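You operate a simulated robot arm through the tools that you are given. There is no shell and no other tool. Be economical: measure what you need, move in short steps, check, and stop when the job is done.

You are at the controls of a simulated two-armed robot. One attempt, no reset.

TASK
Take the blue cloth from the service table and lay it out flat on the left half of the bench.

Only the result counts: the job must be done as asked and must still hold three seconds after the hand-in. Knocking over, shifting, dropping, spilling or breaking anything else fails it. Flat cloth is picked up by pressing the open fingertips on it (5 to 10 N) and closing them slowly along it; thin cloth reads only 2 to 8 mm in the jaws.

THE ROBOT
Two 6-joint arms with two-finger parallel grippers on one trunk, on a base that drives. Base frame: it is fixed to the floor where the robot stands at the start and does not move with it; the origin is under the middle of the robot, x ahead of it, y to its left, z up; the surface under the hand at the start is at about z = 860. Lengths are in mm, angles in degrees, forces in N, time in s.
The left shoulder is at the start at [-102, 177, 758], the right one opposite. With the tool pointing down near the work surface each hand reaches from about 100 to 680 mm from the robot's upright axis, wherever it stands, measured 20 degrees to its own side. Places, roughly: left half of the bench [-1600, -1100, 800]. Payload 1.57 kg a hand.
The TCP of each hand is the grasp point between the finger pads, 30 mm short of the fingertips. In the tool frame z runs along the fingers and y along their closing line. Largest opening 80 mm; finger width 17, thickness 12; the body of the gripper, 40 by 82 mm, starts 80 mm behind the TCP.
Orientation is told as [roll, pitch, yaw] about the base's x, y, z axes, in that order, counted from this pose: with the fingers straight down and closing along the base's y, the tool's x points along the base's -x, its y along +y and its z along -z.

THE INTERFACE
- The arms move only by the tool move_arm. It takes "left_deltas", "right_deltas" or both (then of equal length, played together; a hand with none holds still); each is a list of rows, each a list of 7 numbers: the shift along the tool's x, y, z in mm, then the turn, a rotation vector about the tool's x, y, z in degrees, then the gripper command, from -1 (fully open) to 1 (shut), values between in proportion. In form: [[dx, dy, dz, rx, ry, rz, gripper], ...]. A call has 1 to 12 rows; each row shifts and turns the commanded pose from where the row before left it, along the tool's axes as they then stand. Each row takes 0.2 s and may step no farther than 50 mm and 8.6 degrees from the row before; otherwise, or with a gripper value out of range, the whole call is refused. A pose out of reach is approached as far as the arm can. The call stops where the force on the tool passes 40 N (or 10 N more than at its start, if that is more) or the arm is blocked; 0.2 s more then pass. Each finger travels about 72 mm/s and halts on what it meets, pressing with about 31 N; the grip force reading is that of the motor and also rises with nothing between the fingers. The clock runs only during rows and for 0.2 s after the last one: add rows that do not move to give the fingers time. The reply holds the time, the measured pose of the TCP, the force on the tool along the base axes, the opening and the grip force, in the units named above and with some noise, with the torque about the TCP (base axes, N m) and any sound that the robot's microphone picked up.
- Cameras (640 x 400 px; columns grow to the right, rows downward): "scene" is now at [33, -1.9, 1471.1]; the picture's right is [-0.03, -1.00, 0.00], its down [-0.81, 0.02, -0.58] and it looks along [0.58, -0.02, -0.81] (base axes); focal length 263 px, centre (320, 200). "left" rides on the left gripper at [72, 7, -122] in its tool frame; the picture's right is [-0.09, 1.00, 0.00], its down [-0.84, -0.08, -0.54] and it looks along [-0.54, -0.05, 0.84] (tool axes); focal length 238 px, centre (320, 200). "right" rides on the right gripper at [72, -7, -122] in its tool frame; the picture's right is [0.09, 1.00, 0.00], its down [-0.84, 0.08, -0.54] and it looks along [-0.54, 0.05, 0.84] (tool axes); focal length 238 px, centre (320, 200). There is no depth. A picture from a camera that has moved, and an enlarged one, comes with that camera's place and axes in the base frame and with its lens.
- snapshot(camera): a new picture of that camera. It takes no simulated time.
- move_column(by): slides the trunk up (or, below 0, down) by that many mm; the arms and the scene camera ride with it, the base frame stays. It gives what a move gives, with no picture.
- base_move(legs): drives the robot by 1 to 6 legs, each [ahead, left, turn to the left] in mm, mm and degrees, along the robot's own axes; the way and the turn of a leg run together, so that a leg with both is an arc; at most 1500 mm and 180 degrees a leg. The arms and the cameras ride along, it lands a little off, and it stops where it bumps. It gives what a move gives.
- pan_tilt(pan, tilt): turns the head with the scene camera to pan (to the left, within 143 degrees either way) and tilt (down, from -29 to 69), counted from straight ahead of the robot. It gives what a move gives.
- inspect(camera, box): a new picture of the part [left, top, right, bottom] of that camera's present view, enlarged. It takes no simulated time.
- close_job(): hands the job in; it is judged then, once.

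Work in short steps. Places have to be worked out from the pictures, the camera data and where the tool is seen: move nearer, look again, correct. Check each grasp and each placing, and mend what went wrong. You have 120 turns and 88 pictures in all, those below and enlarged ones among them. Open the grippers and draw the arms clear of the work before you hand the job in, unless the task says otherwise; then end with one line.

The tools are called after "Request:" by a JSON object that holds its "op" and its "data". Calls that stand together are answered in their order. move_arm: Moves the arms, as the interface text tells. Its arguments: {"type":"object","properties":{"left_deltas":{"type":"array","items":{"type":"array","items":{"type":"number"}}},"right_deltas":{"type":"array","items":{"type":"array","items":{"type":"number"}}}},"required":[]} The other tools are called the same way: move_column (by) slides the trunk up or down; base_move (legs) drives the base; pan_tilt (pan, tilt) turns the head that bears the scene camera; snapshot (camera) takes a picture; inspect (camera, box) takes an enlarged picture of a part of a camera's view; close_job () hands the job in.

At the start:

```text
time_s: 0.0
left_position: [438.6, 248.2, 1005.4]
left_tcp_rot: [-0.1, 0.0, 0.1]
left_contact_force: [-0.3, -0.1, -0.4]
left_wrist_torque: [0.0, 0.03, 0.0]
left_gripper_width: 80.0
left_grip_force: 0.1
right_position: [332.1, -111.4, 1037.9]
right_tcp_rot: [0.0, 0.0, 0.0]
right_contact_force: [-0.1, 0.3, -0.8]
right_wrist_torque: [0.03, 0.0, -0.02]
right_gripper_width: 80.1
right_grip_force: 0.0
trunk travel left (down, up): [-200.0, 128.0]
robot x, y, heading: [1.0, 1.5, -0.1]
head pan, tilt: [-1.5, 54.5]
```

scene: 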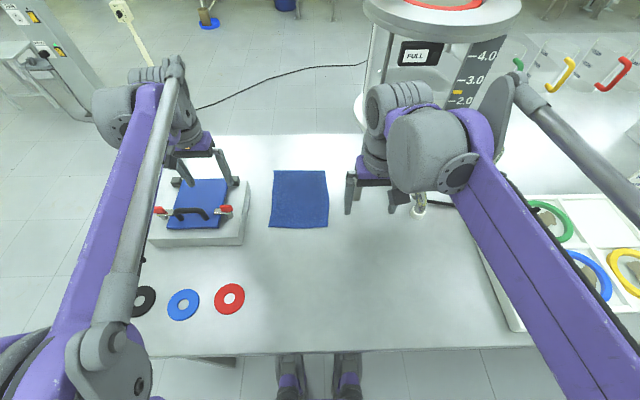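
right: 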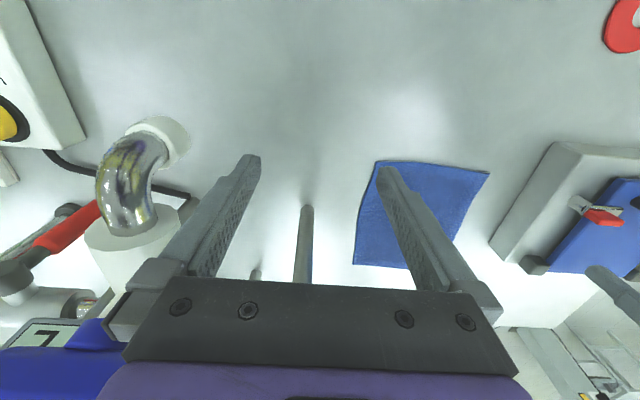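
left: 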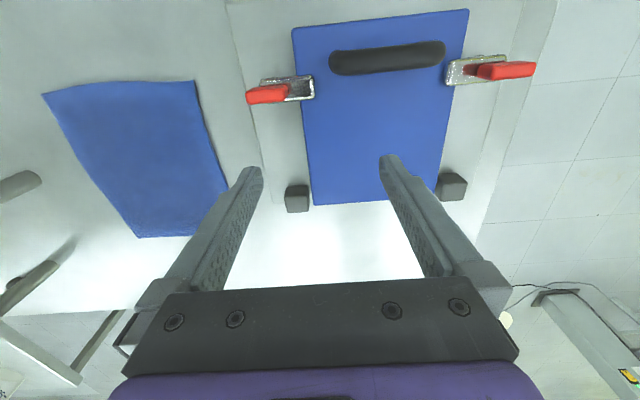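

The blue cloth lies flat ahead at roughly x 385–585, y −39–123 on the table at z≈860. I turn the head toward the bench behind to see it before touching anything.

Request:
{"op": "pan_tilt", "data": {"pan": -143, "tilt": 20}}

Request:
{"op": "snapshot", "data": {"camera": "scene"}}

Request:
{"op": "inspect", "data": {"camera": "left", "box": [0, 40, 320, 260]}}

```text
time_s: 2.2
left_position: [440.1, 247.6, 1005.9]
left_tcp_rot: [0.0, 0.0, 0.0]
left_contact_force: [-0.8, 0.2, -0.8]
left_wrist_torque: [0.03, -0.02, -0.01]
left_gripper_width: 80.0
left_grip_force: 0.1
right_position: [331.6, -112.7, 1036.3]
right_tcp_rot: [0.0, -0.1, -0.1]
right_contact_force: [0.8, -0.3, -0.8]
right_wrist_torque: [0.02, -0.03, -0.01]
right_gripper_width: 80.1
right_grip_force: 0.0
trunk travel left (down, up): [-200.0, 128.0]
robot x, y, heading: [2.4, 0.1, -0.2]
head pan, tilt: [-143.0, 20.0]
```

```text
84 pictures are left
camera scene: at [-114.0, -56.0, 1522.5], right [-0.6, 0.8, 0.0], down [0.27, 0.21, -0.94], along [-0.75, -0.57, -0.34], focal length 263 px, centre (320, 200)
```

scene: 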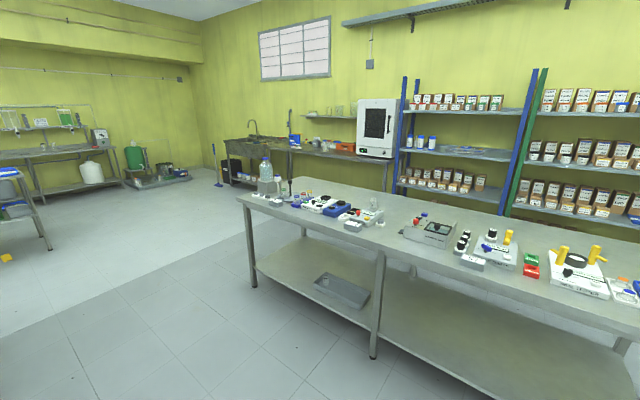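

```text
1.82 times, centred on (160, 150) of left
camera zoom: at [368.1, 254.7, 1126.9], right [0.09, 1.0, 0.0], down [0.84, -0.08, 0.54], along [0.54, -0.05, -0.84], focal length 433 px, centre (611, 291)
```

zoom: 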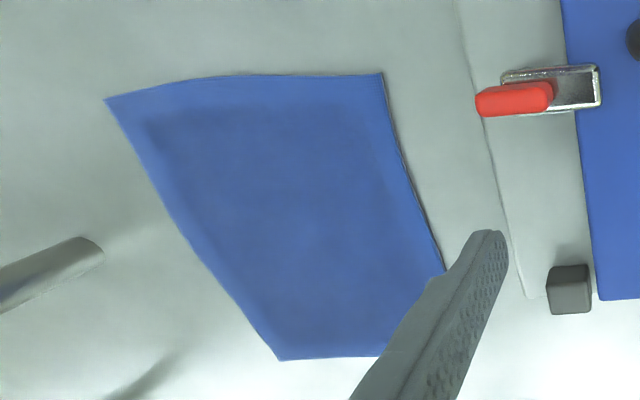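

The bench stands behind, with items on it; [-1600,-1100] falls at its left part. I zoom in to see the free space.

Request:
{"op": "inspect", "data": {"camera": "scene", "box": [220, 150, 460, 300]}}

Request:
{"op": "inspect", "data": {"camera": "scene", "box": [400, 180, 640, 330]}}

```text
2.67 times, centred on (340, 225) of scene
camera zoom: at [-114.0, -56.0, 1522.5], right [-0.6, 0.8, 0.0], down [0.27, 0.21, -0.94], along [-0.75, -0.57, -0.34], focal length 702 px, centre (267, 133)
```

zoom: 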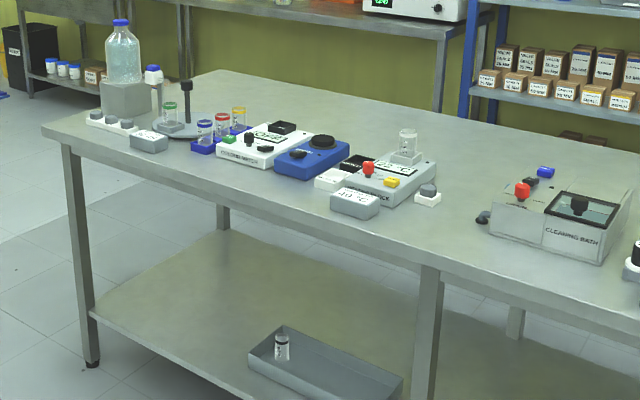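

```text
2.67 times, centred on (520, 255) of scene
camera zoom: at [-114.0, -56.0, 1522.5], right [-0.6, 0.8, 0.0], down [0.27, 0.21, -0.94], along [-0.75, -0.57, -0.34], focal length 702 px, centre (-213, 53)
```

zoom: 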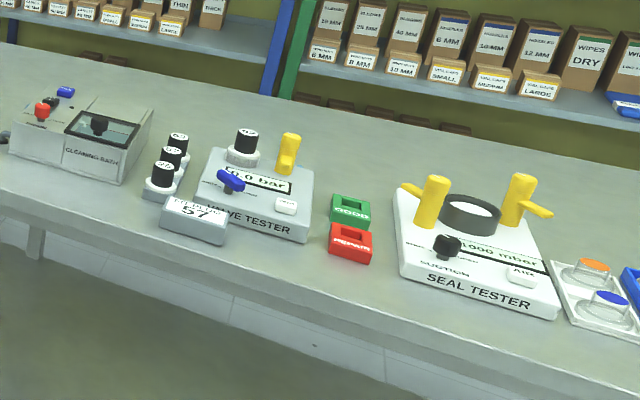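

The bench top (near edge x≈−1205, left end y≈−1690) has a clear back strip; I'll go to it later, round the left end. First I put both hands above the two near corners of the cloth (left at y≈92, right at y≈−8, x≈400), fingers partly closed, and look forward again.

Request:
{"op": "pan_tilt", "data": {"pan": -1.5, "tilt": 54.5}}

Request:
{"op": "move_arm", "data": {"left_deltas": [[10, -39, 0, 0, 0, 0, 0.15], [10, -39, 0, 0, 0, 0, 0.15], [10, -39, 0, 0, 0, 0, 0.15], [10, -39, 25, 0, 0, 0, 0.15], [0, 0, 30, 0, 0, 0, 0.15], [0, 0, 30, 0, 0, 0, 0.15], [0, 0, 0, 0, 0, 0, 0.15]], "right_deltas": [[-17, 26, 0, 0, 0, 0, 0.15], [-17, 26, 0, 0, 0, 0, 0.15], [-17, 26, 20, 0, 0, 0, 0.15], [-17, 26, 30, 0, 0, 0, 0.15], [0, 0, 34, 0, 0, 0, 0.15], [0, 0, 32, 0, 0, 0, 0.15], [0, 0, 0, 0, 0, 0, 0.15]]}}

Request:
{"op": "snapshot", "data": {"camera": "scene"}}

Request:
{"op": "snapshot", "data": {"camera": "left"}}

Request:
{"op": "snapshot", "data": {"camera": "right"}}

```text
time_s: 4.5
left_position: [439.7, 247.0, 1004.9]
left_tcp_rot: [0.0, 0.0, -0.1]
left_contact_force: [-0.7, -0.2, 0.4]
left_wrist_torque: [0.01, 0.0, -0.01]
left_gripper_width: 79.9
left_grip_force: 0.0
right_position: [331.6, -111.7, 1035.4]
right_tcp_rot: [0.1, 0.0, 0.1]
right_contact_force: [0.3, -0.3, 1.0]
right_wrist_torque: [0.01, 0.02, 0.01]
right_gripper_width: 79.8
right_grip_force: 0.1
trunk travel left (down, up): [-200.0, 128.0]
robot x, y, heading: [2.0, -1.8, 0.1]
head pan, tilt: [-1.5, 54.5]
```

```text
time_s: 6.1
left_position: [400.0, 90.9, 921.5]
left_tcp_rot: [0.0, 0.0, 0.0]
left_contact_force: [0.5, -0.6, 0.4]
left_wrist_torque: [0.02, 0.04, 0.03]
left_gripper_width: 33.9
left_grip_force: 0.0
right_position: [399.4, -8.6, 921.4]
right_tcp_rot: [0.0, 0.1, 0.0]
right_contact_force: [0.5, -0.2, 0.2]
right_wrist_torque: [0.01, -0.01, 0.02]
right_gripper_width: 34.2
right_grip_force: 0.1
trunk travel left (down, up): [-200.0, 128.0]
robot x, y, heading: [-0.3, -0.2, -0.1]
head pan, tilt: [-1.5, 54.5]
```

```text
80 pictures are left
camera scene: at [32.5, -1.9, 1471.1], right [-0.03, -1.0, 0.0], down [-0.81, 0.02, -0.58], along [0.58, -0.02, -0.81], focal length 263 px, centre (320, 200)
```

scene: 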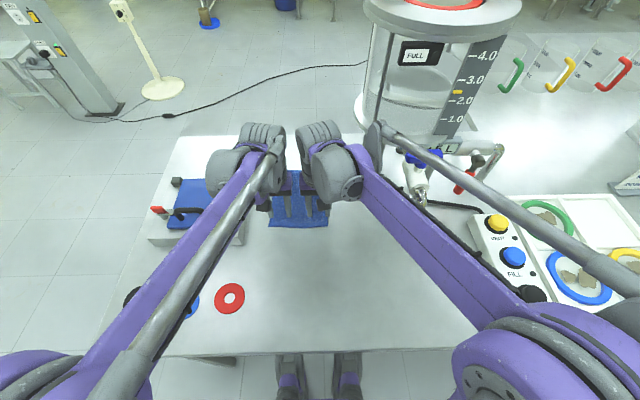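

```text
79 pictures are left
camera left: at [328.7, 97.9, 1042.8], right [0.09, 1.0, 0.0], down [0.84, -0.08, 0.54], along [0.54, -0.05, -0.84], focal length 238 px, centre (320, 200)
```

left: 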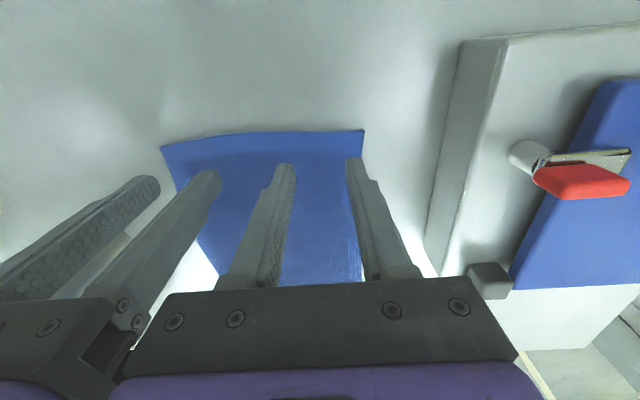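

```text
78 pictures are left
camera right: at [327.8, -13.2, 1041.5], right [-0.09, 1.0, 0.0], down [0.84, 0.08, 0.54], along [0.54, 0.05, -0.84], focal length 238 px, centre (320, 200)
```

right: 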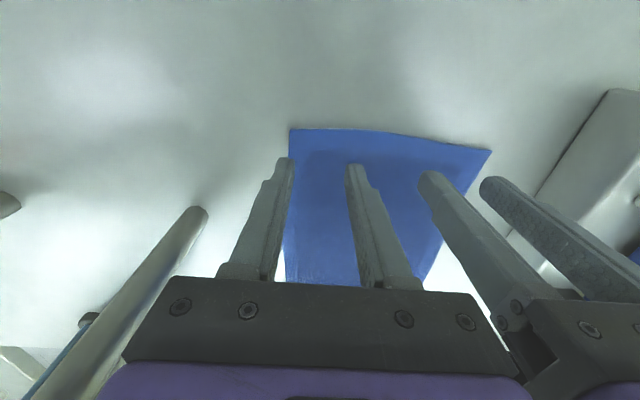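

Tips are ~30 mm above the cloth, inside the edges but the outer fingers are close to the border, so I narrow to 24 mm and descend toward contact.

Request:
{"op": "move_arm", "data": {"left_deltas": [[0, 0, 12, 0, 0, 0, 0.4], [0, 0, 12, 0, 0, 0, 0.4], [0, 0, 4, 0, 0, 0, 0.4], [0, 0, 0, 0, 0, 0, 0.4]], "right_deltas": [[0, 0, 12, 0, 0, 0, 0.4], [0, 0, 12, 0, 0, 0, 0.4], [0, 0, 4, 0, 0, 0, 0.4], [0, 0, 0, 0, 0, 0, 0.4]]}}

```text
time_s: 7.1
left_position: [399.9, 91.4, 893.2]
left_tcp_rot: [0.0, 0.0, 0.0]
left_contact_force: [0.6, -1.0, 9.9]
left_wrist_torque: [0.0, -0.05, -0.02]
left_gripper_width: 24.2
left_grip_force: 0.0
right_position: [398.1, -7.8, 892.7]
right_tcp_rot: [0.0, 0.0, 0.0]
right_contact_force: [2.2, 0.2, 21.5]
right_wrist_torque: [0.03, -0.03, -0.02]
right_gripper_width: 23.6
right_grip_force: 0.0
trunk travel left (down, up): [-200.0, 128.0]
robot x, y, heading: [0.9, 0.8, -0.0]
head pan, tilt: [-1.5, 54.5]
```

Left presses 10 N, right 21 N: I ease the right up 1 mm and then both slightly, and close slowly along the cloth.

Request:
{"op": "move_arm", "data": {"left_deltas": [[0, 0, 0, 0, 0, 0, 0.4], [0, 0, 0, 0, 0, 0, 0.46], [0, 0, 0, 0, 0, 0, 0.52], [0, 0, 0, 0, 0, 0, 0.58], [0, 0, 0, 0, 0, 0, 0.64], [0, 0, 0, 0, 0, 0, 0.7], [0, 0, 0, 0, 0, 0, 0.76], [0, 0, 0, 0, 0, 0, 0.82], [0, 0, 0, 0, 0, 0, 0.88], [0, 0, 0, 0, 0, 0, 0.94], [0, 0, 0, 0, 0, 0, 1], [0, 0, 0, 0, 0, 0, 1]], "right_deltas": [[0, 0, -1, 0, 0, 0, 0.4], [0, 0, 0, 0, 0, 0, 0.46], [0, 0, 0, 0, 0, 0, 0.52], [0, 0, 0, 0, 0, 0, 0.58], [0, 0, 0, 0, 0, 0, 0.64], [0, 0, 0, 0, 0, 0, 0.7], [0, 0, 0, 0, 0, 0, 0.76], [0, 0, 0, 0, 0, 0, 0.82], [0, 0, 0, 0, 0, 0, 0.88], [0, 0, 0, 0, 0, 0, 0.94], [0, 0, 0, 0, 0, 0, 1], [0, 0, 0, 0, 0, 0, 1]]}}

Request:
{"op": "snapshot", "data": {"camera": "left"}}

Request:
{"op": "snapshot", "data": {"camera": "right"}}

```text
time_s: 9.7
left_position: [398.9, 90.8, 893.0]
left_tcp_rot: [-0.1, -0.2, 0.0]
left_contact_force: [0.6, -0.3, 18.0]
left_wrist_torque: [0.02, 0.04, -0.01]
left_gripper_width: 3.5
left_grip_force: 24.4
right_position: [398.4, -8.0, 893.1]
right_tcp_rot: [0.0, -0.1, 0.0]
right_contact_force: [-0.2, 0.3, 5.1]
right_wrist_torque: [0.02, 0.01, -0.01]
right_gripper_width: 0.1
right_grip_force: 21.3
trunk travel left (down, up): [-200.0, 128.0]
robot x, y, heading: [-0.8, 0.5, -0.0]
head pan, tilt: [-1.5, 54.5]
```

```text
77 pictures are left
camera left: at [327.6, 98.0, 1015.2], right [0.09, 1.0, 0.0], down [0.84, -0.08, 0.54], along [0.54, -0.05, -0.84], focal length 238 px, centre (320, 200)
```

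left: 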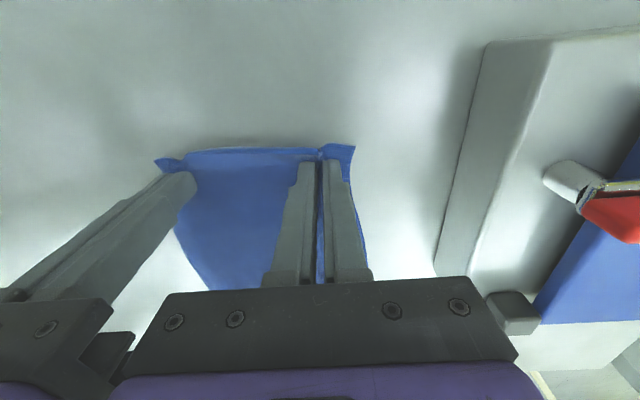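

```text
76 pictures are left
camera right: at [326.5, -13.4, 1014.3], right [-0.09, 1.0, 0.0], down [0.84, 0.08, 0.54], along [0.54, 0.05, -0.84], focal length 238 px, centre (320, 200)
```

right: 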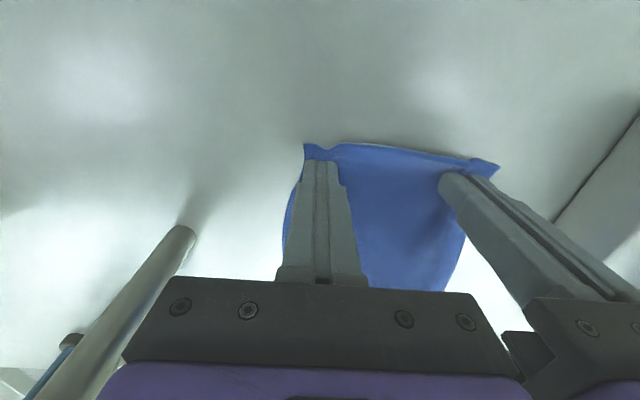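

Left holds the cloth (3.5 mm); the right slid off (0.1 mm, only 5 N). I reopen the right, press harder and close again while the left holds.

Request:
{"op": "move_arm", "data": {"right_deltas": [[0, 0, -5, 0, 0, 0, 0.3], [0, 0, 0, 0, 0, 0, 0.3], [0, 0, 4, 0, 0, 0, 0.3], [0, 0, 2, 0, 0, 0, 0.3], [0, 0, 0, 0, 0, 0, 0.3]], "left_deltas": [[0, 0, 0, 0, 0, 0, 1], [0, 0, 0, 0, 0, 0, 1], [0, 0, 0, 0, 0, 0, 1], [0, 0, 0, 0, 0, 0, 1], [0, 0, 0, 0, 0, 0, 1]]}}

```text
time_s: 10.9
left_position: [398.0, 90.8, 893.1]
left_tcp_rot: [0.0, -0.2, -0.1]
left_contact_force: [0.9, 0.1, 16.0]
left_wrist_torque: [0.06, -0.03, -0.02]
left_gripper_width: 3.7
left_grip_force: 24.4
right_position: [397.9, -8.0, 892.5]
right_tcp_rot: [0.0, -0.1, 0.1]
right_contact_force: [-0.5, -0.8, 12.4]
right_wrist_torque: [0.09, 0.0, 0.02]
right_gripper_width: 28.0
right_grip_force: 0.1
trunk travel left (down, up): [-200.0, 128.0]
robot x, y, heading: [2.1, 2.0, -0.1]
head pan, tilt: [-1.5, 54.5]
```

Right now presses 12 N; closing it slowly.

Request:
{"op": "move_arm", "data": {"right_deltas": [[0, 0, 0, 0, 0, 0, 0.36], [0, 0, 0, 0, 0, 0, 0.42], [0, 0, 0, 0, 0, 0, 0.48], [0, 0, 0, 0, 0, 0, 0.54], [0, 0, 0, 0, 0, 0, 0.6], [0, 0, 0, 0, 0, 0, 0.66], [0, 0, 0, 0, 0, 0, 0.72], [0, 0, 0, 0, 0, 0, 0.78], [0, 0, 0, 0, 0, 0, 0.84], [0, 0, 0, 0, 0, 0, 0.9], [0, 0, 0, 0, 0, 0, 1], [0, 0, 0, 0, 0, 0, 1]]}}

Request:
{"op": "snapshot", "data": {"camera": "right"}}

```text
time_s: 13.5
left_position: [398.0, 90.3, 893.1]
left_tcp_rot: [-0.1, -0.1, -0.1]
left_contact_force: [0.5, -16.6, 15.1]
left_wrist_torque: [-0.43, 0.02, -0.02]
left_gripper_width: 3.7
left_grip_force: 24.7
right_position: [398.1, -8.0, 892.1]
right_tcp_rot: [0.0, -0.1, 0.0]
right_contact_force: [-0.3, 20.2, 17.1]
right_wrist_torque: [0.71, -0.01, -0.05]
right_gripper_width: 4.3
right_grip_force: 24.9
trunk travel left (down, up): [-200.0, 128.0]
robot x, y, heading: [-2.4, 0.1, -0.1]
head pan, tilt: [-1.5, 54.5]
```

```text
75 pictures are left
camera right: at [326.1, -12.7, 1013.4], right [-0.09, 1.0, 0.0], down [0.84, 0.08, 0.54], along [0.54, 0.05, -0.84], focal length 238 px, centre (320, 200)
```

right: 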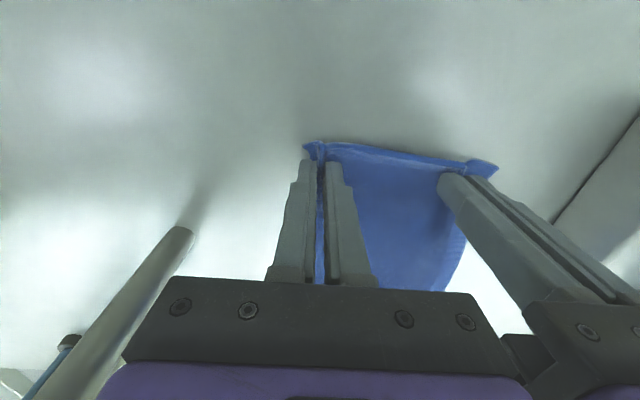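

Both hands now hold the cloth (3.7 and 4.3 mm), tension ~18 N between them. I relax it by 2 mm each and lift together, drawing back slightly.

Request:
{"op": "move_arm", "data": {"left_deltas": [[0, -2, 0, 0, 0, 0, 1], [0, 0, -10, 0, 0, 0, 1], [0, 0, -25, 0, 0, 0, 1], [0, 0, -30, 0, 0, 0, 1], [0, 0, -30, 0, 0, 0, 1], [0, 0, -30, 0, 0, 0, 1], [0, 0, -30, 0, 0, 0, 1], [0, 0, -30, 0, 0, 0, 1], [0, 0, -30, 0, 0, 0, 1], [0, 0, -30, 0, 0, 0, 1], [0, 0, 0, 0, 0, 0, 1]], "right_deltas": [[0, 2, 0, 0, 0, 0, 1], [0, 0, -10, 0, 0, 0, 1], [0, 0, -25, 0, 0, 0, 1], [0, 0, -30, 0, 0, 0, 1], [0, 0, -30, 0, 0, 0, 1], [0, 0, -30, 0, 0, 0, 1], [0, 0, -30, 0, 0, 0, 1], [0, 0, -30, 0, 0, 0, 1], [0, 0, -30, 0, 0, 0, 1], [0, 0, -30, 0, 0, 0, 1], [0, 0, 0, 0, 0, 0, 1]]}}

Request:
{"op": "snapshot", "data": {"camera": "scene"}}

Request:
{"op": "snapshot", "data": {"camera": "left"}}

```text
time_s: 15.9
left_position: [397.7, 90.2, 1136.9]
left_tcp_rot: [0.0, 0.0, 0.1]
left_contact_force: [0.5, -12.9, -0.2]
left_wrist_torque: [-0.4, -0.03, -0.03]
left_gripper_width: 3.9
left_grip_force: 24.7
right_position: [400.0, -6.7, 1138.7]
right_tcp_rot: [-0.1, 0.1, 0.0]
right_contact_force: [0.0, 12.0, 0.2]
right_wrist_torque: [0.35, 0.0, -0.03]
right_gripper_width: 4.0
right_grip_force: 24.6
trunk travel left (down, up): [-200.0, 128.0]
robot x, y, heading: [-1.8, 0.8, 0.2]
head pan, tilt: [-1.5, 54.5]
```

```text
74 pictures are left
camera scene: at [32.8, -1.8, 1471.1], right [-0.03, -1.0, 0.0], down [-0.81, 0.02, -0.58], along [0.58, -0.02, -0.81], focal length 263 px, centre (320, 200)
```

scene: 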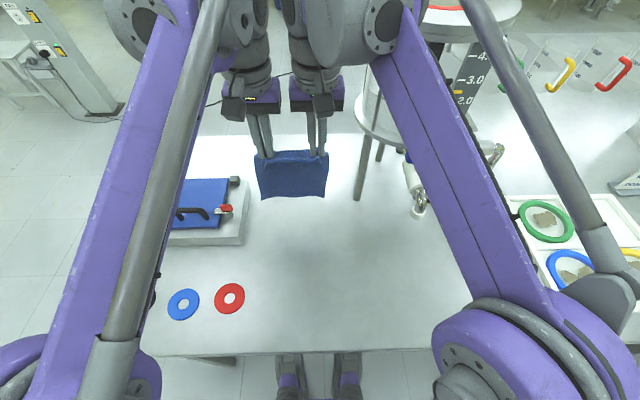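

```text
73 pictures are left
camera left: at [326.9, 97.5, 1258.2], right [0.09, 1.0, 0.0], down [0.84, -0.08, 0.54], along [0.54, -0.05, -0.84], focal length 238 px, centre (320, 200)
```

left: 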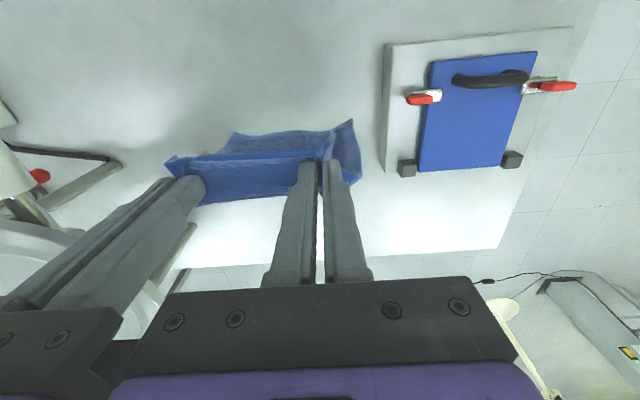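

The cloth hangs cleanly. I draw the hands back toward the body, and look right for the driving route.

Request:
{"op": "move_arm", "data": {"left_deltas": [[20, -1, 0, 0, 0, 0, 1], [30, 0, 0, 0, 0, 0, 1], [30, 0, 0, 0, 0, 0, 1], [20, 0, 0, 0, 0, 0, 1], [0, 0, 0, 0, 0, 0, 1]], "right_deltas": [[20, 1, 0, 0, 0, 0, 1], [30, 0, 0, 0, 0, 0, 1], [30, 0, 0, 0, 0, 0, 1], [20, 0, 0, 0, 0, 0, 1], [0, 0, 0, 0, 0, 0, 1]]}}

Request:
{"op": "pan_tilt", "data": {"pan": -105, "tilt": 30}}

Request:
{"op": "snapshot", "data": {"camera": "scene"}}

```text
time_s: 17.1
left_position: [298.9, 90.1, 1135.7]
left_tcp_rot: [0.0, -0.1, 0.0]
left_contact_force: [-0.2, -6.5, -0.4]
left_wrist_torque: [-0.22, 0.0, 0.01]
left_gripper_width: 3.7
left_grip_force: 24.5
right_position: [301.5, -6.5, 1137.2]
right_tcp_rot: [0.0, -0.1, 0.0]
right_contact_force: [-0.4, 5.8, 0.2]
right_wrist_torque: [0.19, 0.01, 0.01]
right_gripper_width: 4.1
right_grip_force: 24.4
trunk travel left (down, up): [-200.0, 128.0]
robot x, y, heading: [-3.6, 0.3, 0.1]
head pan, tilt: [-1.5, 54.5]
```

```text
time_s: 18.9
left_position: [298.1, 90.1, 1135.2]
left_tcp_rot: [0.0, 0.1, 0.0]
left_contact_force: [0.9, -6.5, 0.4]
left_wrist_torque: [-0.21, -0.01, 0.0]
left_gripper_width: 3.7
left_grip_force: 24.7
right_position: [300.4, -5.4, 1137.5]
right_tcp_rot: [0.0, 0.1, 0.1]
right_contact_force: [-0.6, 6.4, -1.1]
right_wrist_torque: [0.19, -0.02, -0.02]
right_gripper_width: 3.8
right_grip_force: 24.6
trunk travel left (down, up): [-200.0, 128.0]
robot x, y, heading: [0.5, 3.0, 0.2]
head pan, tilt: [-105.0, 30.0]
```

```text
72 pictures are left
camera scene: at [-63.0, -87.3, 1506.5], right [-0.97, 0.26, 0.0], down [0.13, 0.48, -0.87], along [-0.22, -0.84, -0.5], focal length 263 px, centre (320, 200)
```

scene: 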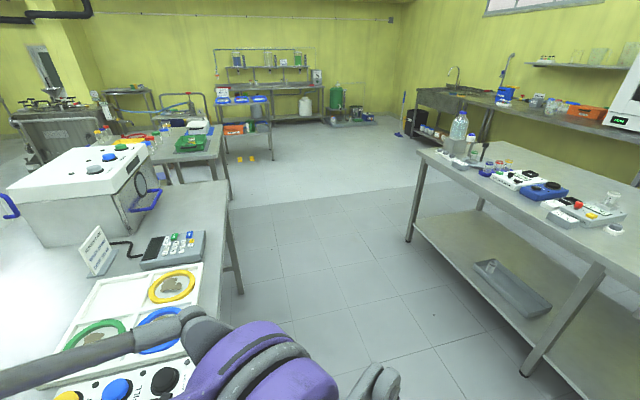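

The aisle between the tables (x≈100 to −1230) is clear and the floor left of the bench is open. I back off 575 mm, then strafe right along the aisle.

Request:
{"op": "base_move", "data": {"legs": [[-575, 0, 0], [0, -1225, 0], [0, -1225, 0]]}}

Request:
{"op": "pan_tilt", "data": {"pan": 143, "tilt": 20}}

Request:
{"op": "snapshot", "data": {"camera": "scene"}}

Request:
{"op": "snapshot", "data": {"camera": "left"}}

```text
time_s: 43.3
left_position: [-262.8, -2352.3, 1135.4]
left_tcp_rot: [0.1, 0.0, 0.3]
left_contact_force: [0.7, -5.7, -0.3]
left_wrist_torque: [-0.19, 0.0, 0.01]
left_gripper_width: 3.7
left_grip_force: 25.0
right_position: [-259.8, -2446.6, 1137.3]
right_tcp_rot: [0.0, 0.0, 0.4]
right_contact_force: [-0.3, 7.1, 0.5]
right_wrist_torque: [0.21, -0.02, 0.01]
right_gripper_width: 4.1
right_grip_force: 24.6
trunk travel left (down, up): [-200.0, 128.0]
robot x, y, heading: [-559.7, -2442.4, 0.4]
head pan, tilt: [-105.0, 30.0]
```

```text
time_s: 46.8
left_position: [-262.7, -2351.8, 1136.0]
left_tcp_rot: [0.1, -0.1, 0.3]
left_contact_force: [0.2, -7.1, -0.3]
left_wrist_torque: [-0.19, -0.02, 0.0]
left_gripper_width: 3.7
left_grip_force: 24.9
right_position: [-260.4, -2446.7, 1137.4]
right_tcp_rot: [0.0, 0.0, 0.4]
right_contact_force: [-0.3, 6.7, -0.2]
right_wrist_torque: [0.21, 0.0, -0.02]
right_gripper_width: 3.7
right_grip_force: 24.4
trunk travel left (down, up): [-200.0, 128.0]
robot x, y, heading: [-559.6, -2442.9, 0.6]
head pan, tilt: [143.0, 20.0]
```

```text
71 pictures are left
camera scene: at [-675.2, -2387.5, 1522.6], right [0.6, 0.8, 0.0], down [0.27, -0.2, -0.94], along [-0.75, 0.56, -0.34], focal length 263 px, centre (320, 200)
```

scene: 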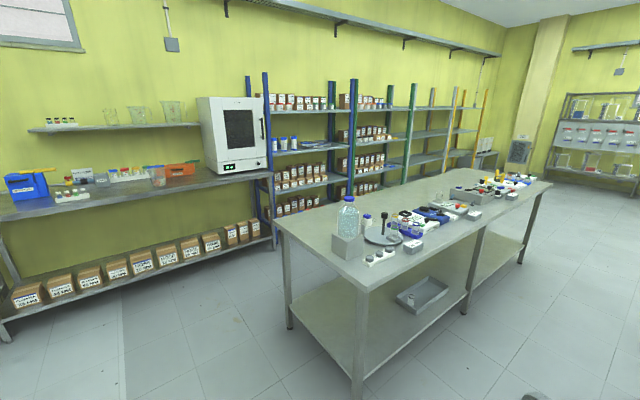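

```text
70 pictures are left
camera left: at [-334.4, -2345.2, 1257.8], right [0.09, 1.0, 0.0], down [0.84, -0.07, 0.54], along [0.54, -0.05, -0.84], focal length 238 px, centre (320, 200)
```

left: 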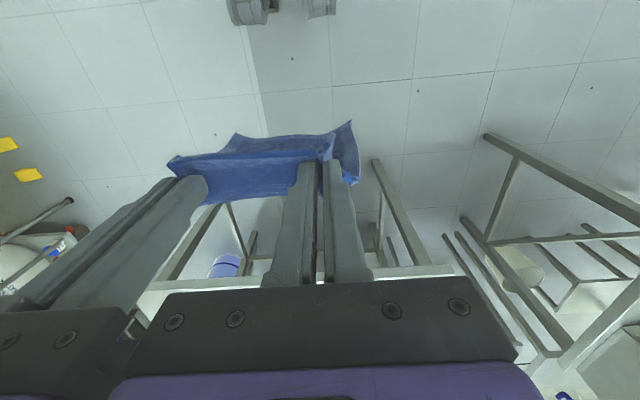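

Bench top worked out: z≈836, left end y≈−1740, x from −1255 to −1922; items reach only to x≈−1570 so the back-left area around x≈−1770, y≈−1500 is free. I center the hands (shift 42 mm right), turn left 90° and strafe to x≈−1770, still clear of the bench.

Request:
{"op": "move_arm", "data": {"left_deltas": [[0, -14, 0, 0, 0, 0, 1], [0, -14, 0, 0, 0, 0, 1], [0, -14, 0, 0, 0, 0, 1], [0, 0, 0, 0, 0, 0, 1]], "right_deltas": [[0, -14, 0, 0, 0, 0, 1], [0, -14, 0, 0, 0, 0, 1], [0, -14, 0, 0, 0, 0, 1], [0, 0, 0, 0, 0, 0, 1]]}}

Request:
{"op": "base_move", "data": {"legs": [[0, 0, 89.4], [0, 1210, 0]]}}

Request:
{"op": "pan_tilt", "data": {"pan": 0, "tilt": 35}}

Request:
{"op": "snapshot", "data": {"camera": "scene"}}

```text
time_s: 47.8
left_position: [-262.4, -2394.0, 1137.5]
left_tcp_rot: [0.0, 0.0, 0.3]
left_contact_force: [-0.5, -8.5, 0.2]
left_wrist_torque: [-0.24, -0.01, 0.01]
left_gripper_width: 3.2
left_grip_force: 24.1
right_position: [-260.8, -2488.9, 1137.8]
right_tcp_rot: [0.0, 0.1, 0.5]
right_contact_force: [-0.7, 8.7, -1.1]
right_wrist_torque: [0.27, 0.02, -0.02]
right_gripper_width: 3.9
right_grip_force: 25.0
trunk travel left (down, up): [-200.0, 128.0]
robot x, y, heading: [-562.6, -2443.5, 0.5]
head pan, tilt: [143.0, 20.0]
```

```text
time_s: 62.5
left_position: [-1829.9, -2144.6, 1136.3]
left_tcp_rot: [-0.1, -0.1, 90.6]
left_contact_force: [8.2, 0.1, -0.7]
left_wrist_torque: [-0.02, -0.26, -0.05]
left_gripper_width: 3.9
left_grip_force: 24.7
right_position: [-1734.4, -2144.2, 1138.5]
right_tcp_rot: [-0.1, -0.1, 90.6]
right_contact_force: [-8.9, 0.5, -0.5]
right_wrist_torque: [0.0, 0.29, -0.08]
right_gripper_width: 3.7
right_grip_force: 24.6
trunk travel left (down, up): [-200.0, 128.0]
robot x, y, heading: [-1776.3, -2448.2, 90.3]
head pan, tilt: [143.0, 20.0]
```

```text
time_s: 64.8
left_position: [-1829.8, -2145.4, 1136.2]
left_tcp_rot: [0.0, 0.1, 90.6]
left_contact_force: [8.8, -0.2, -0.5]
left_wrist_torque: [0.0, -0.27, -0.01]
left_gripper_width: 3.4
left_grip_force: 24.4
right_position: [-1734.4, -2143.7, 1138.4]
right_tcp_rot: [0.0, -0.1, 90.6]
right_contact_force: [-8.0, 0.0, -0.9]
right_wrist_torque: [0.0, 0.26, -0.09]
right_gripper_width: 3.8
right_grip_force: 24.5
trunk travel left (down, up): [-200.0, 128.0]
robot x, y, heading: [-1778.1, -2444.7, 90.7]
head pan, tilt: [0.0, 35.0]
```

```text
69 pictures are left
camera scene: at [-1780.3, -2394.2, 1498.7], right [1.0, 0.01, 0.0], down [0.01, -0.57, -0.82], along [-0.01, 0.82, -0.57], focal length 263 px, centre (320, 200)
```

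scene: 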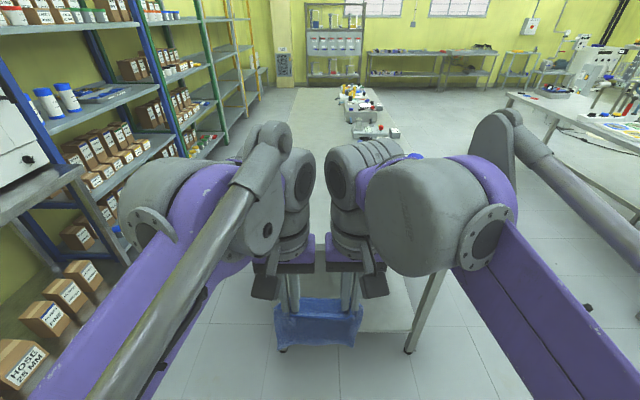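

I keep the right arm away from the bottle (x≈−1490): I'll stand farther left (x≈−1850) with the hands shifted to the right, then go forward to y≈−2060.

Request:
{"op": "base_move", "data": {"legs": [[0, 72, 0], [385, 0, 0]]}}

Request:
{"op": "pan_tilt", "data": {"pan": -20, "tilt": 35}}

Request:
{"op": "snapshot", "data": {"camera": "scene"}}

Request:
{"op": "snapshot", "data": {"camera": "right"}}

Request:
{"op": "snapshot", "data": {"camera": "left"}}

```text
time_s: 68.1
left_position: [-1905.6, -1759.1, 1135.6]
left_tcp_rot: [0.0, 0.1, 90.6]
left_contact_force: [7.7, 0.1, 0.1]
left_wrist_torque: [0.0, -0.23, -0.07]
left_gripper_width: 3.6
left_grip_force: 24.6
right_position: [-1810.9, -1757.4, 1137.4]
right_tcp_rot: [-0.1, 0.0, 90.6]
right_contact_force: [-8.5, -0.1, -0.2]
right_wrist_torque: [0.02, 0.24, -0.08]
right_gripper_width: 3.8
right_grip_force: 24.8
trunk travel left (down, up): [-200.0, 128.0]
robot x, y, heading: [-1857.2, -2053.6, 90.8]
head pan, tilt: [0.0, 35.0]
```

```text
time_s: 69.0
left_position: [-1905.4, -1759.3, 1136.6]
left_tcp_rot: [-0.1, 0.0, 90.5]
left_contact_force: [7.1, 0.7, 0.2]
left_wrist_torque: [0.03, -0.19, -0.04]
left_gripper_width: 3.3
left_grip_force: 24.6
right_position: [-1810.2, -1757.3, 1138.2]
right_tcp_rot: [0.1, 0.0, 90.6]
right_contact_force: [-7.2, 0.0, 0.2]
right_wrist_torque: [-0.01, 0.26, -0.03]
right_gripper_width: 3.7
right_grip_force: 24.6
trunk travel left (down, up): [-200.0, 128.0]
robot x, y, heading: [-1852.6, -2058.2, 90.4]
head pan, tilt: [-20.0, 35.0]
```

```text
68 pictures are left
camera scene: at [-1826.4, -2013.3, 1498.7], right [0.94, -0.33, 0.0], down [-0.19, -0.54, -0.82], along [0.27, 0.77, -0.57], focal length 263 px, centre (320, 200)
```

scene: 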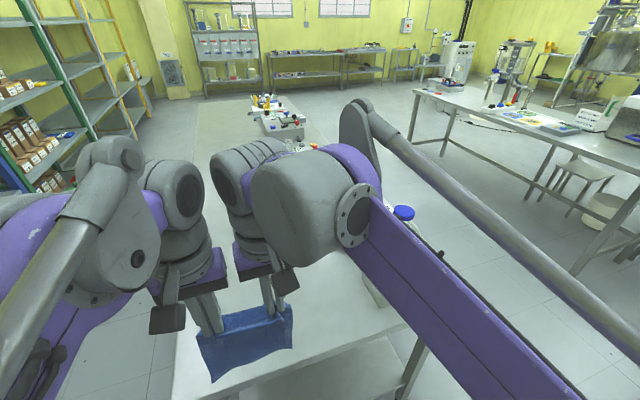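

```text
67 pictures are left
camera right: at [-1802.9, -1827.5, 1258.8], right [-0.99, -0.1, 0.0], down [-0.09, 0.84, 0.54], along [-0.06, 0.54, -0.84], focal length 238 px, centre (320, 200)
```

right: 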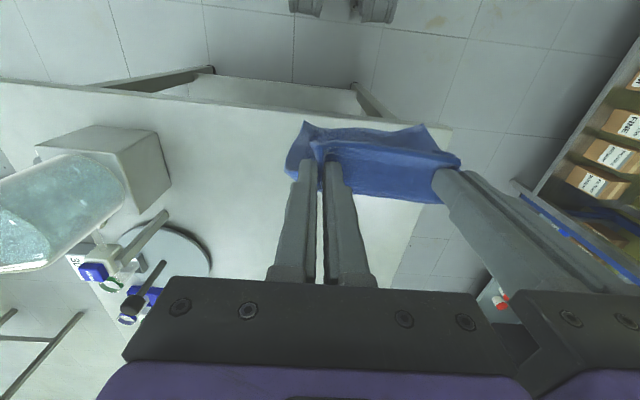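

```text
66 pictures are left
camera left: at [-1910.9, -1831.1, 1258.3], right [-1.0, 0.08, 0.0], down [0.07, 0.84, 0.54], along [0.05, 0.54, -0.84], focal length 238 px, centre (320, 200)
```

left: 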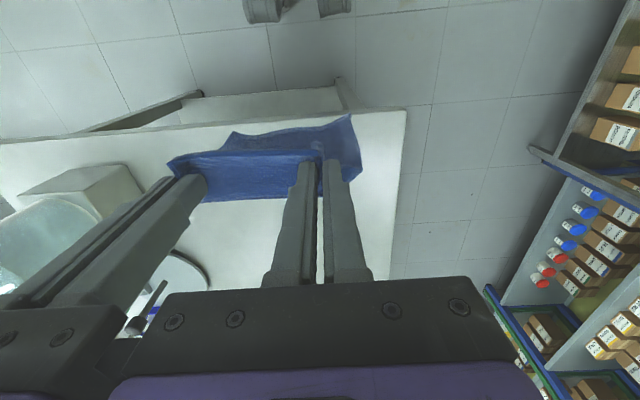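

The area under and ahead of the hands is clear: stereo gives bench top z≈830, end y≈−1730, back edge x≈−2044, nearest items x≈−1580. I drive 120 mm closer so the laying stroke stays in reach.

Request:
{"op": "base_move", "data": {"legs": [[120, 0, 0]]}}

Request:
{"op": "move_arm", "data": {"left_deltas": [[-30, 0, 0, 0, 0, 0, 1], [-40, 0, 10, 0, 0, 0, 1], [-40, 0, 15, 0, 0, 0, 1], [-40, 0, 15, 0, 0, 0, 1], [-20, 0, 15, 0, 0, 0, 1], [0, 0, 0, 0, 0, 0, 1]], "right_deltas": [[-30, 0, 0, 0, 0, 0, 1], [-40, 0, 10, 0, 0, 0, 1], [-40, 0, 15, 0, 0, 0, 1], [-40, 0, 15, 0, 0, 0, 1], [-20, 0, 15, 0, 0, 0, 1], [0, 0, 0, 0, 0, 0, 1]]}}

Request:
{"op": "snapshot", "data": {"camera": "right"}}

Request:
{"op": "snapshot", "data": {"camera": "scene"}}

```text
time_s: 70.3
left_position: [-1905.5, -1650.7, 1136.4]
left_tcp_rot: [-0.1, 0.0, 90.6]
left_contact_force: [3.6, -0.2, 0.6]
left_wrist_torque: [0.03, -0.1, -0.03]
left_gripper_width: 3.4
left_grip_force: 24.5
right_position: [-1813.2, -1648.3, 1137.7]
right_tcp_rot: [0.3, 0.1, 90.8]
right_contact_force: [-3.4, 0.2, 0.2]
right_wrist_torque: [-0.01, 0.17, -0.06]
right_gripper_width: 4.0
right_grip_force: 24.9
trunk travel left (down, up): [-200.0, 128.0]
robot x, y, heading: [-1853.5, -1946.0, 90.8]
head pan, tilt: [-20.0, 35.0]
stopped in leg 1: the robot was blocked; the commanded pose is now the measured one
```

```text
time_s: 71.7
left_position: [-1908.0, -1478.5, 1078.3]
left_tcp_rot: [-0.1, 0.1, 90.6]
left_contact_force: [6.1, -0.2, -0.4]
left_wrist_torque: [0.01, -0.21, -0.01]
left_gripper_width: 3.4
left_grip_force: 24.6
right_position: [-1813.2, -1477.3, 1082.7]
right_tcp_rot: [0.1, -0.1, 90.8]
right_contact_force: [-5.2, -0.2, -1.0]
right_wrist_torque: [0.03, 0.2, -0.04]
right_gripper_width: 3.4
right_grip_force: 24.8
trunk travel left (down, up): [-200.0, 128.0]
robot x, y, heading: [-1855.9, -1950.0, 91.0]
head pan, tilt: [-20.0, 35.0]
```

```text
65 pictures are left
camera right: at [-1806.0, -1548.6, 1204.1], right [-0.99, -0.11, 0.0], down [-0.09, 0.84, 0.54], along [-0.06, 0.54, -0.84], focal length 238 px, centre (320, 200)
```

right: 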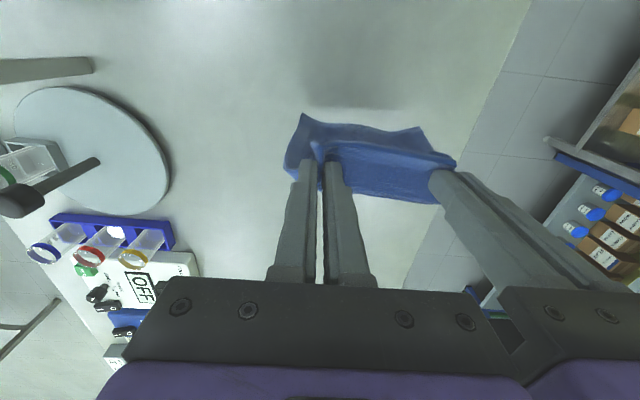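

```text
64 pictures are left
camera scene: at [-1826.7, -1904.4, 1498.7], right [0.94, -0.33, 0.0], down [-0.19, -0.54, -0.82], along [0.27, 0.77, -0.57], focal length 263 px, centre (320, 200)
```

scene: 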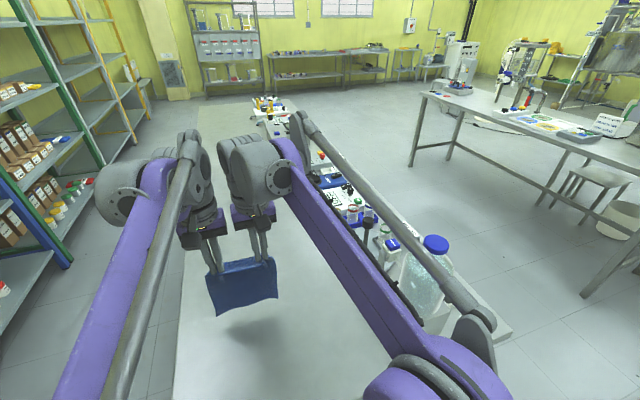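

The robot touched the bench end at y≈−1946 without disturbing items. The hem hangs ~30 mm above the bench; I move forward 40 mm while lowering until the hem just touches.

Request:
{"op": "move_arm", "data": {"left_deltas": [[-20, 0, 5, 0, 0, 0, 1], [-20, 0, 10, 0, 0, 0, 1], [0, 0, 12, 0, 0, 0, 1], [0, 0, 0, 0, 0, 0, 1]], "right_deltas": [[-20, 0, 9, 0, 0, 0, 1], [-20, 0, 10, 0, 0, 0, 1], [0, 0, 12, 0, 0, 0, 1], [0, 0, 0, 0, 0, 0, 1]]}}

Request:
{"op": "pan_tilt", "data": {"pan": 0, "tilt": 40}}

Request:
{"op": "snapshot", "data": {"camera": "scene"}}

Request:
{"op": "snapshot", "data": {"camera": "left"}}

```text
time_s: 72.7
left_position: [-1906.3, -1437.9, 1052.9]
left_tcp_rot: [-0.1, 0.0, 90.7]
left_contact_force: [2.4, 0.5, 0.1]
left_wrist_torque: [-0.01, -0.02, -0.03]
left_gripper_width: 3.7
left_grip_force: 23.8
right_position: [-1815.7, -1437.4, 1051.5]
right_tcp_rot: [0.1, 0.1, 90.8]
right_contact_force: [-1.3, -0.2, -0.1]
right_wrist_torque: [0.0, 0.07, -0.01]
right_gripper_width: 3.6
right_grip_force: 24.3
trunk travel left (down, up): [-200.0, 128.0]
robot x, y, heading: [-1854.7, -1952.8, 90.5]
head pan, tilt: [-20.0, 35.0]
```

```text
time_s: 73.5
left_position: [-1907.8, -1438.9, 1054.4]
left_tcp_rot: [-0.1, 0.0, 90.7]
left_contact_force: [0.6, 0.0, -1.6]
left_wrist_torque: [-0.04, -0.01, -0.07]
left_gripper_width: 3.3
left_grip_force: 24.1
right_position: [-1816.0, -1439.3, 1051.9]
right_tcp_rot: [0.0, 0.0, 90.6]
right_contact_force: [-1.5, -0.2, -0.5]
right_wrist_torque: [0.0, 0.05, -0.08]
right_gripper_width: 3.8
right_grip_force: 24.7
trunk travel left (down, up): [-200.0, 128.0]
robot x, y, heading: [-1856.9, -1950.0, 90.8]
head pan, tilt: [0.0, 40.0]
```

```text
63 pictures are left
camera scene: at [-1856.9, -1902.1, 1491.2], right [1.0, 0.01, 0.0], down [0.01, -0.64, -0.77], along [-0.01, 0.77, -0.64], focal length 263 px, centre (320, 200)
```

scene: 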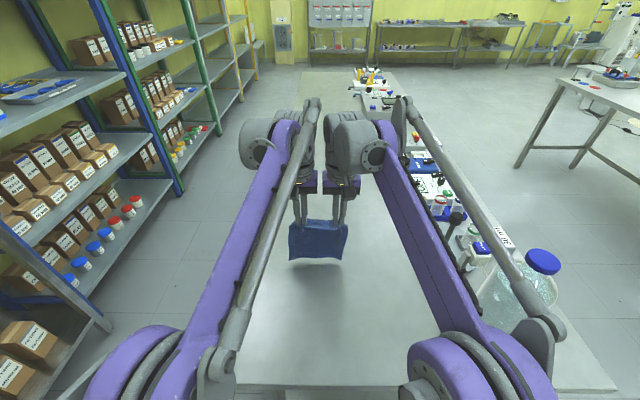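

```text
62 pictures are left
camera left: at [-1912.7, -1510.5, 1176.0], right [-1.0, 0.08, 0.0], down [0.07, 0.84, 0.54], along [0.04, 0.54, -0.84], focal length 238 px, centre (320, 200)
```

left: 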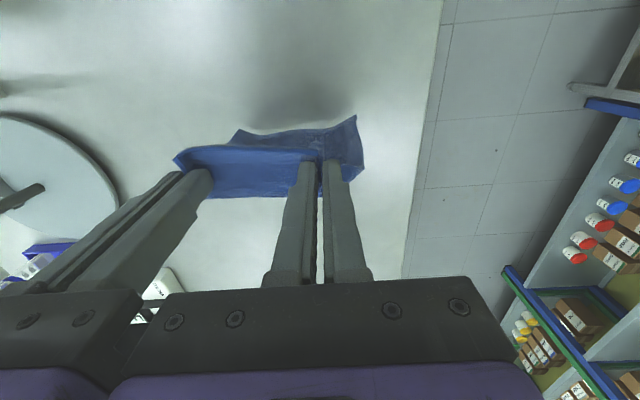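

The hem still seems ~40 mm above the bench (shadow detached). I lower another 32 mm while re-spreading the hands by 2 mm each.

Request:
{"op": "move_arm", "data": {"left_deltas": [[0, 1, 10, 0, 0, 0, 1], [0, 1, 12, 0, 0, 0, 1], [0, 0, 12, 0, 0, 0, 1], [0, 0, 0, 0, 0, 0, 1]], "right_deltas": [[0, -1, 10, 0, 0, 0, 1], [0, -1, 12, 0, 0, 0, 1], [0, 0, 10, 0, 0, 0, 1], [0, 0, 0, 0, 0, 0, 1]]}}

Request:
{"op": "inspect", "data": {"camera": "scene", "box": [240, 160, 400, 300]}}

Request:
{"op": "snapshot", "data": {"camera": "left"}}

```text
time_s: 74.5
left_position: [-1909.7, -1442.4, 1020.6]
left_tcp_rot: [-0.1, 0.0, 90.8]
left_contact_force: [11.3, -0.2, -0.3]
left_wrist_torque: [0.02, -0.33, -0.07]
left_gripper_width: 3.4
left_grip_force: 24.3
right_position: [-1813.5, -1438.3, 1019.9]
right_tcp_rot: [0.2, 0.0, 90.8]
right_contact_force: [-9.8, -0.7, -0.1]
right_wrist_torque: [0.0, 0.36, -0.05]
right_gripper_width: 3.6
right_grip_force: 24.7
trunk travel left (down, up): [-200.0, 128.0]
robot x, y, heading: [-1857.2, -1946.6, 90.6]
head pan, tilt: [0.0, 40.0]
```

```text
2.86 times, centred on (320, 230) of scene
camera zoom: at [-1856.9, -1902.2, 1491.2], right [1.0, 0.01, 0.0], down [0.01, -0.64, -0.77], along [-0.01, 0.77, -0.64], focal length 752 px, centre (320, 114)
```

zoom: 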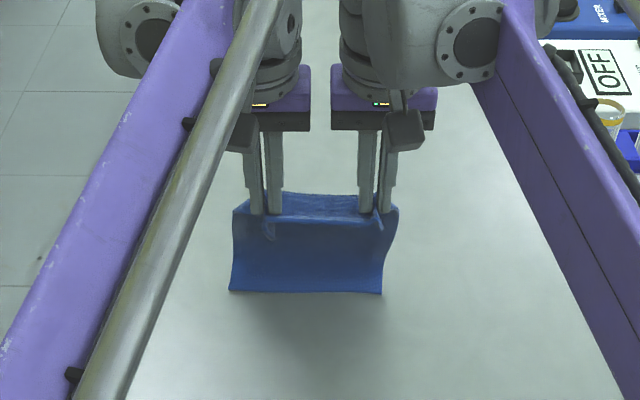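

```text
60 pictures are left
camera left: at [-1915.1, -1512.8, 1142.5], right [-1.0, 0.08, 0.0], down [0.07, 0.84, 0.54], along [0.05, 0.54, -0.84], focal length 238 px, centre (320, 200)
```

left: 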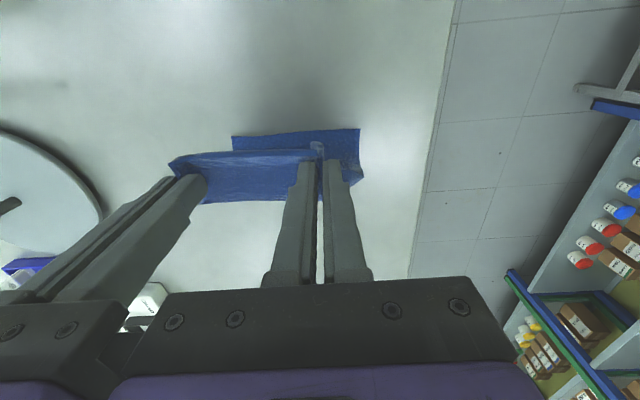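

The hem is now at bench level (z≈835, y≈−1415), slightly ahead of the hands. I begin the laying arc: draw back faster than I lower, first half.

Request:
{"op": "move_arm", "data": {"left_deltas": [[10, 0, 1, 0, 0, 0, 1], [10, 0, 1, 0, 0, 0, 1], [13, 0, 3, 0, 0, 0, 1], [12, 0, 3, 0, 0, 0, 1], [13, 0, 6, 0, 0, 0, 1], [12, 0, 6, 0, 0, 0, 1], [11, 0, 7, 0, 0, 0, 1], [11, 0, 8, 0, 0, 0, 1], [10, 0, 9, 0, 0, 0, 1], [10, 0, 10, 0, 0, 0, 1]], "right_deltas": [[10, 0, 1, 0, 0, 0, 1], [10, 0, 1, 0, 0, 0, 1], [13, 0, 3, 0, 0, 0, 1], [12, 0, 3, 0, 0, 0, 1], [13, 0, 6, 0, 0, 0, 1], [12, 0, 6, 0, 0, 0, 1], [11, 0, 7, 0, 0, 0, 1], [11, 0, 8, 0, 0, 0, 1], [10, 0, 9, 0, 0, 0, 1], [10, 0, 10, 0, 0, 0, 1]]}}

Request:
{"op": "inspect", "data": {"camera": "scene", "box": [220, 140, 420, 320]}}

Request:
{"op": "snapshot", "data": {"camera": "left"}}

```text
time_s: 76.7
left_position: [-1910.3, -1554.7, 966.3]
left_tcp_rot: [-0.1, 0.0, 90.7]
left_contact_force: [13.4, 0.2, 0.5]
left_wrist_torque: [-0.01, -0.4, -0.04]
left_gripper_width: 3.8
left_grip_force: 23.8
right_position: [-1813.2, -1548.9, 964.7]
right_tcp_rot: [0.0, 0.1, 90.8]
right_contact_force: [-12.2, -1.1, 0.1]
right_wrist_torque: [0.0, 0.43, -0.07]
right_gripper_width: 3.6
right_grip_force: 24.3
trunk travel left (down, up): [-200.0, 128.0]
robot x, y, heading: [-1860.6, -1949.4, 90.4]
head pan, tilt: [0.0, 40.0]
```

```text
2.22 times, centred on (320, 230) of scene
camera zoom: at [-1857.0, -1902.7, 1491.2], right [1.0, 0.01, 0.0], down [0.01, -0.64, -0.77], along [-0.01, 0.77, -0.64], focal length 585 px, centre (320, 133)
```

zoom: 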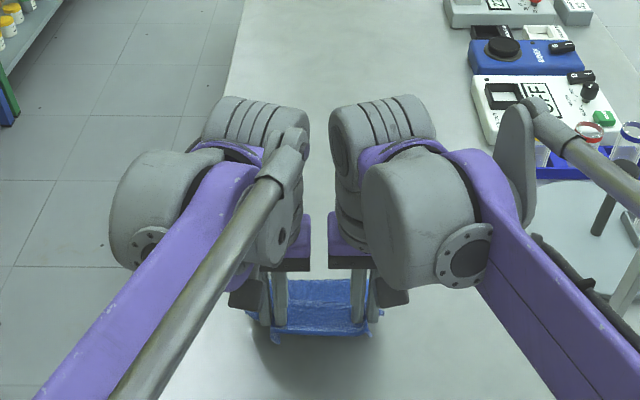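

```text
58 pictures are left
camera left: at [-1915.1, -1625.7, 1088.5], right [-1.0, 0.08, 0.0], down [0.07, 0.84, 0.54], along [0.05, 0.54, -0.84], focal length 238 px, centre (320, 200)
```

left: 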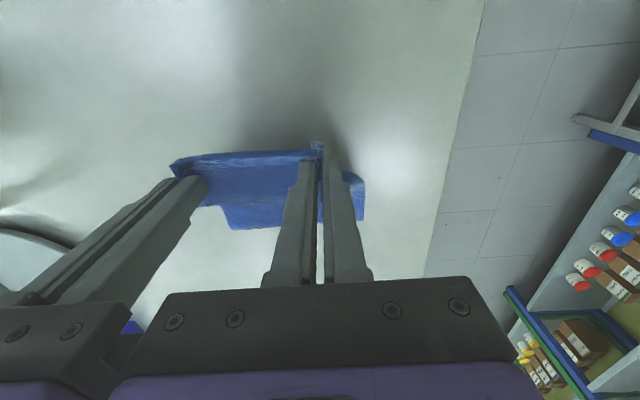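

The hem stays anchored at y≈−1421 and the cloth slopes up to the hands. Second half of the arc down to ~4 mm above the bench, with a slight pull at the end.

Request:
{"op": "move_arm", "data": {"left_deltas": [[13, 0, 15, 0, 0, 0, 1], [12, 0, 15, 0, 0, 0, 1], [10, 0, 15, 0, 0, 0, 1], [9, 0, 15, 0, 0, 0, 1], [7, 0, 15, 0, 0, 0, 1], [7, 0, 12, 0, 0, 0, 1], [7, 0, 10, 0, 0, 0, 1], [8, 0, 4, 0, 0, 0, 1], [0, 0, 0, 0, 0, 0, 1]], "right_deltas": [[13, 0, 15, 0, 0, 0, 1], [12, 0, 15, 0, 0, 0, 1], [10, 0, 15, 0, 0, 0, 1], [9, 0, 15, 0, 0, 0, 1], [7, 0, 15, 0, 0, 0, 1], [7, 0, 12, 0, 0, 0, 1], [7, 0, 10, 0, 0, 0, 1], [8, 0, 3, 0, 0, 0, 1], [0, 0, 0, 0, 0, 0, 1]]}}

Request:
{"op": "snapshot", "data": {"camera": "right"}}

Request:
{"op": "snapshot", "data": {"camera": "left"}}

```text
time_s: 78.1
left_position: [-1908.0, -1608.8, 886.1]
left_tcp_rot: [-0.1, -0.3, 90.5]
left_contact_force: [5.6, 0.6, 26.7]
left_wrist_torque: [0.05, -0.26, 0.01]
left_gripper_width: 3.5
left_grip_force: 24.9
right_position: [-1812.8, -1606.3, 881.9]
right_tcp_rot: [0.2, -0.1, 90.8]
right_contact_force: [-5.9, -1.0, 14.4]
right_wrist_torque: [-0.02, 0.26, -0.08]
right_gripper_width: 3.8
right_grip_force: 24.5
trunk travel left (down, up): [-200.0, 128.0]
robot x, y, heading: [-1855.6, -1945.6, 90.7]
head pan, tilt: [0.0, 40.0]
stopped in row 7 (left hand): the force on the tool passed its limit at 64 N (the readings are from after the stop); the commanded pose is now the measured one
```

```text
57 pictures are left
camera right: at [-1804.5, -1676.8, 1003.3], right [-0.99, -0.11, 0.0], down [-0.09, 0.83, 0.55], along [-0.06, 0.54, -0.84], focal length 238 px, centre (320, 200)
```

right: 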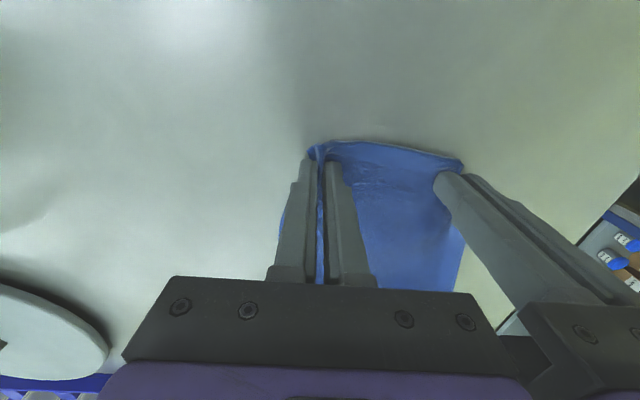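

```text
56 pictures are left
camera left: at [-1912.9, -1680.6, 1006.6], right [-1.0, 0.08, 0.0], down [0.07, 0.83, 0.55], along [0.05, 0.54, -0.84], focal length 238 px, centre (320, 200)
```

left: 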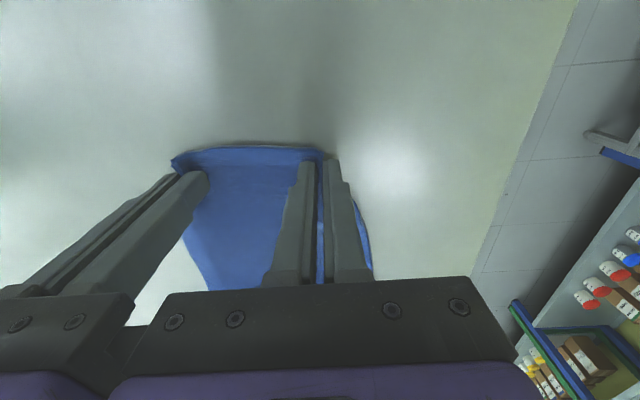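

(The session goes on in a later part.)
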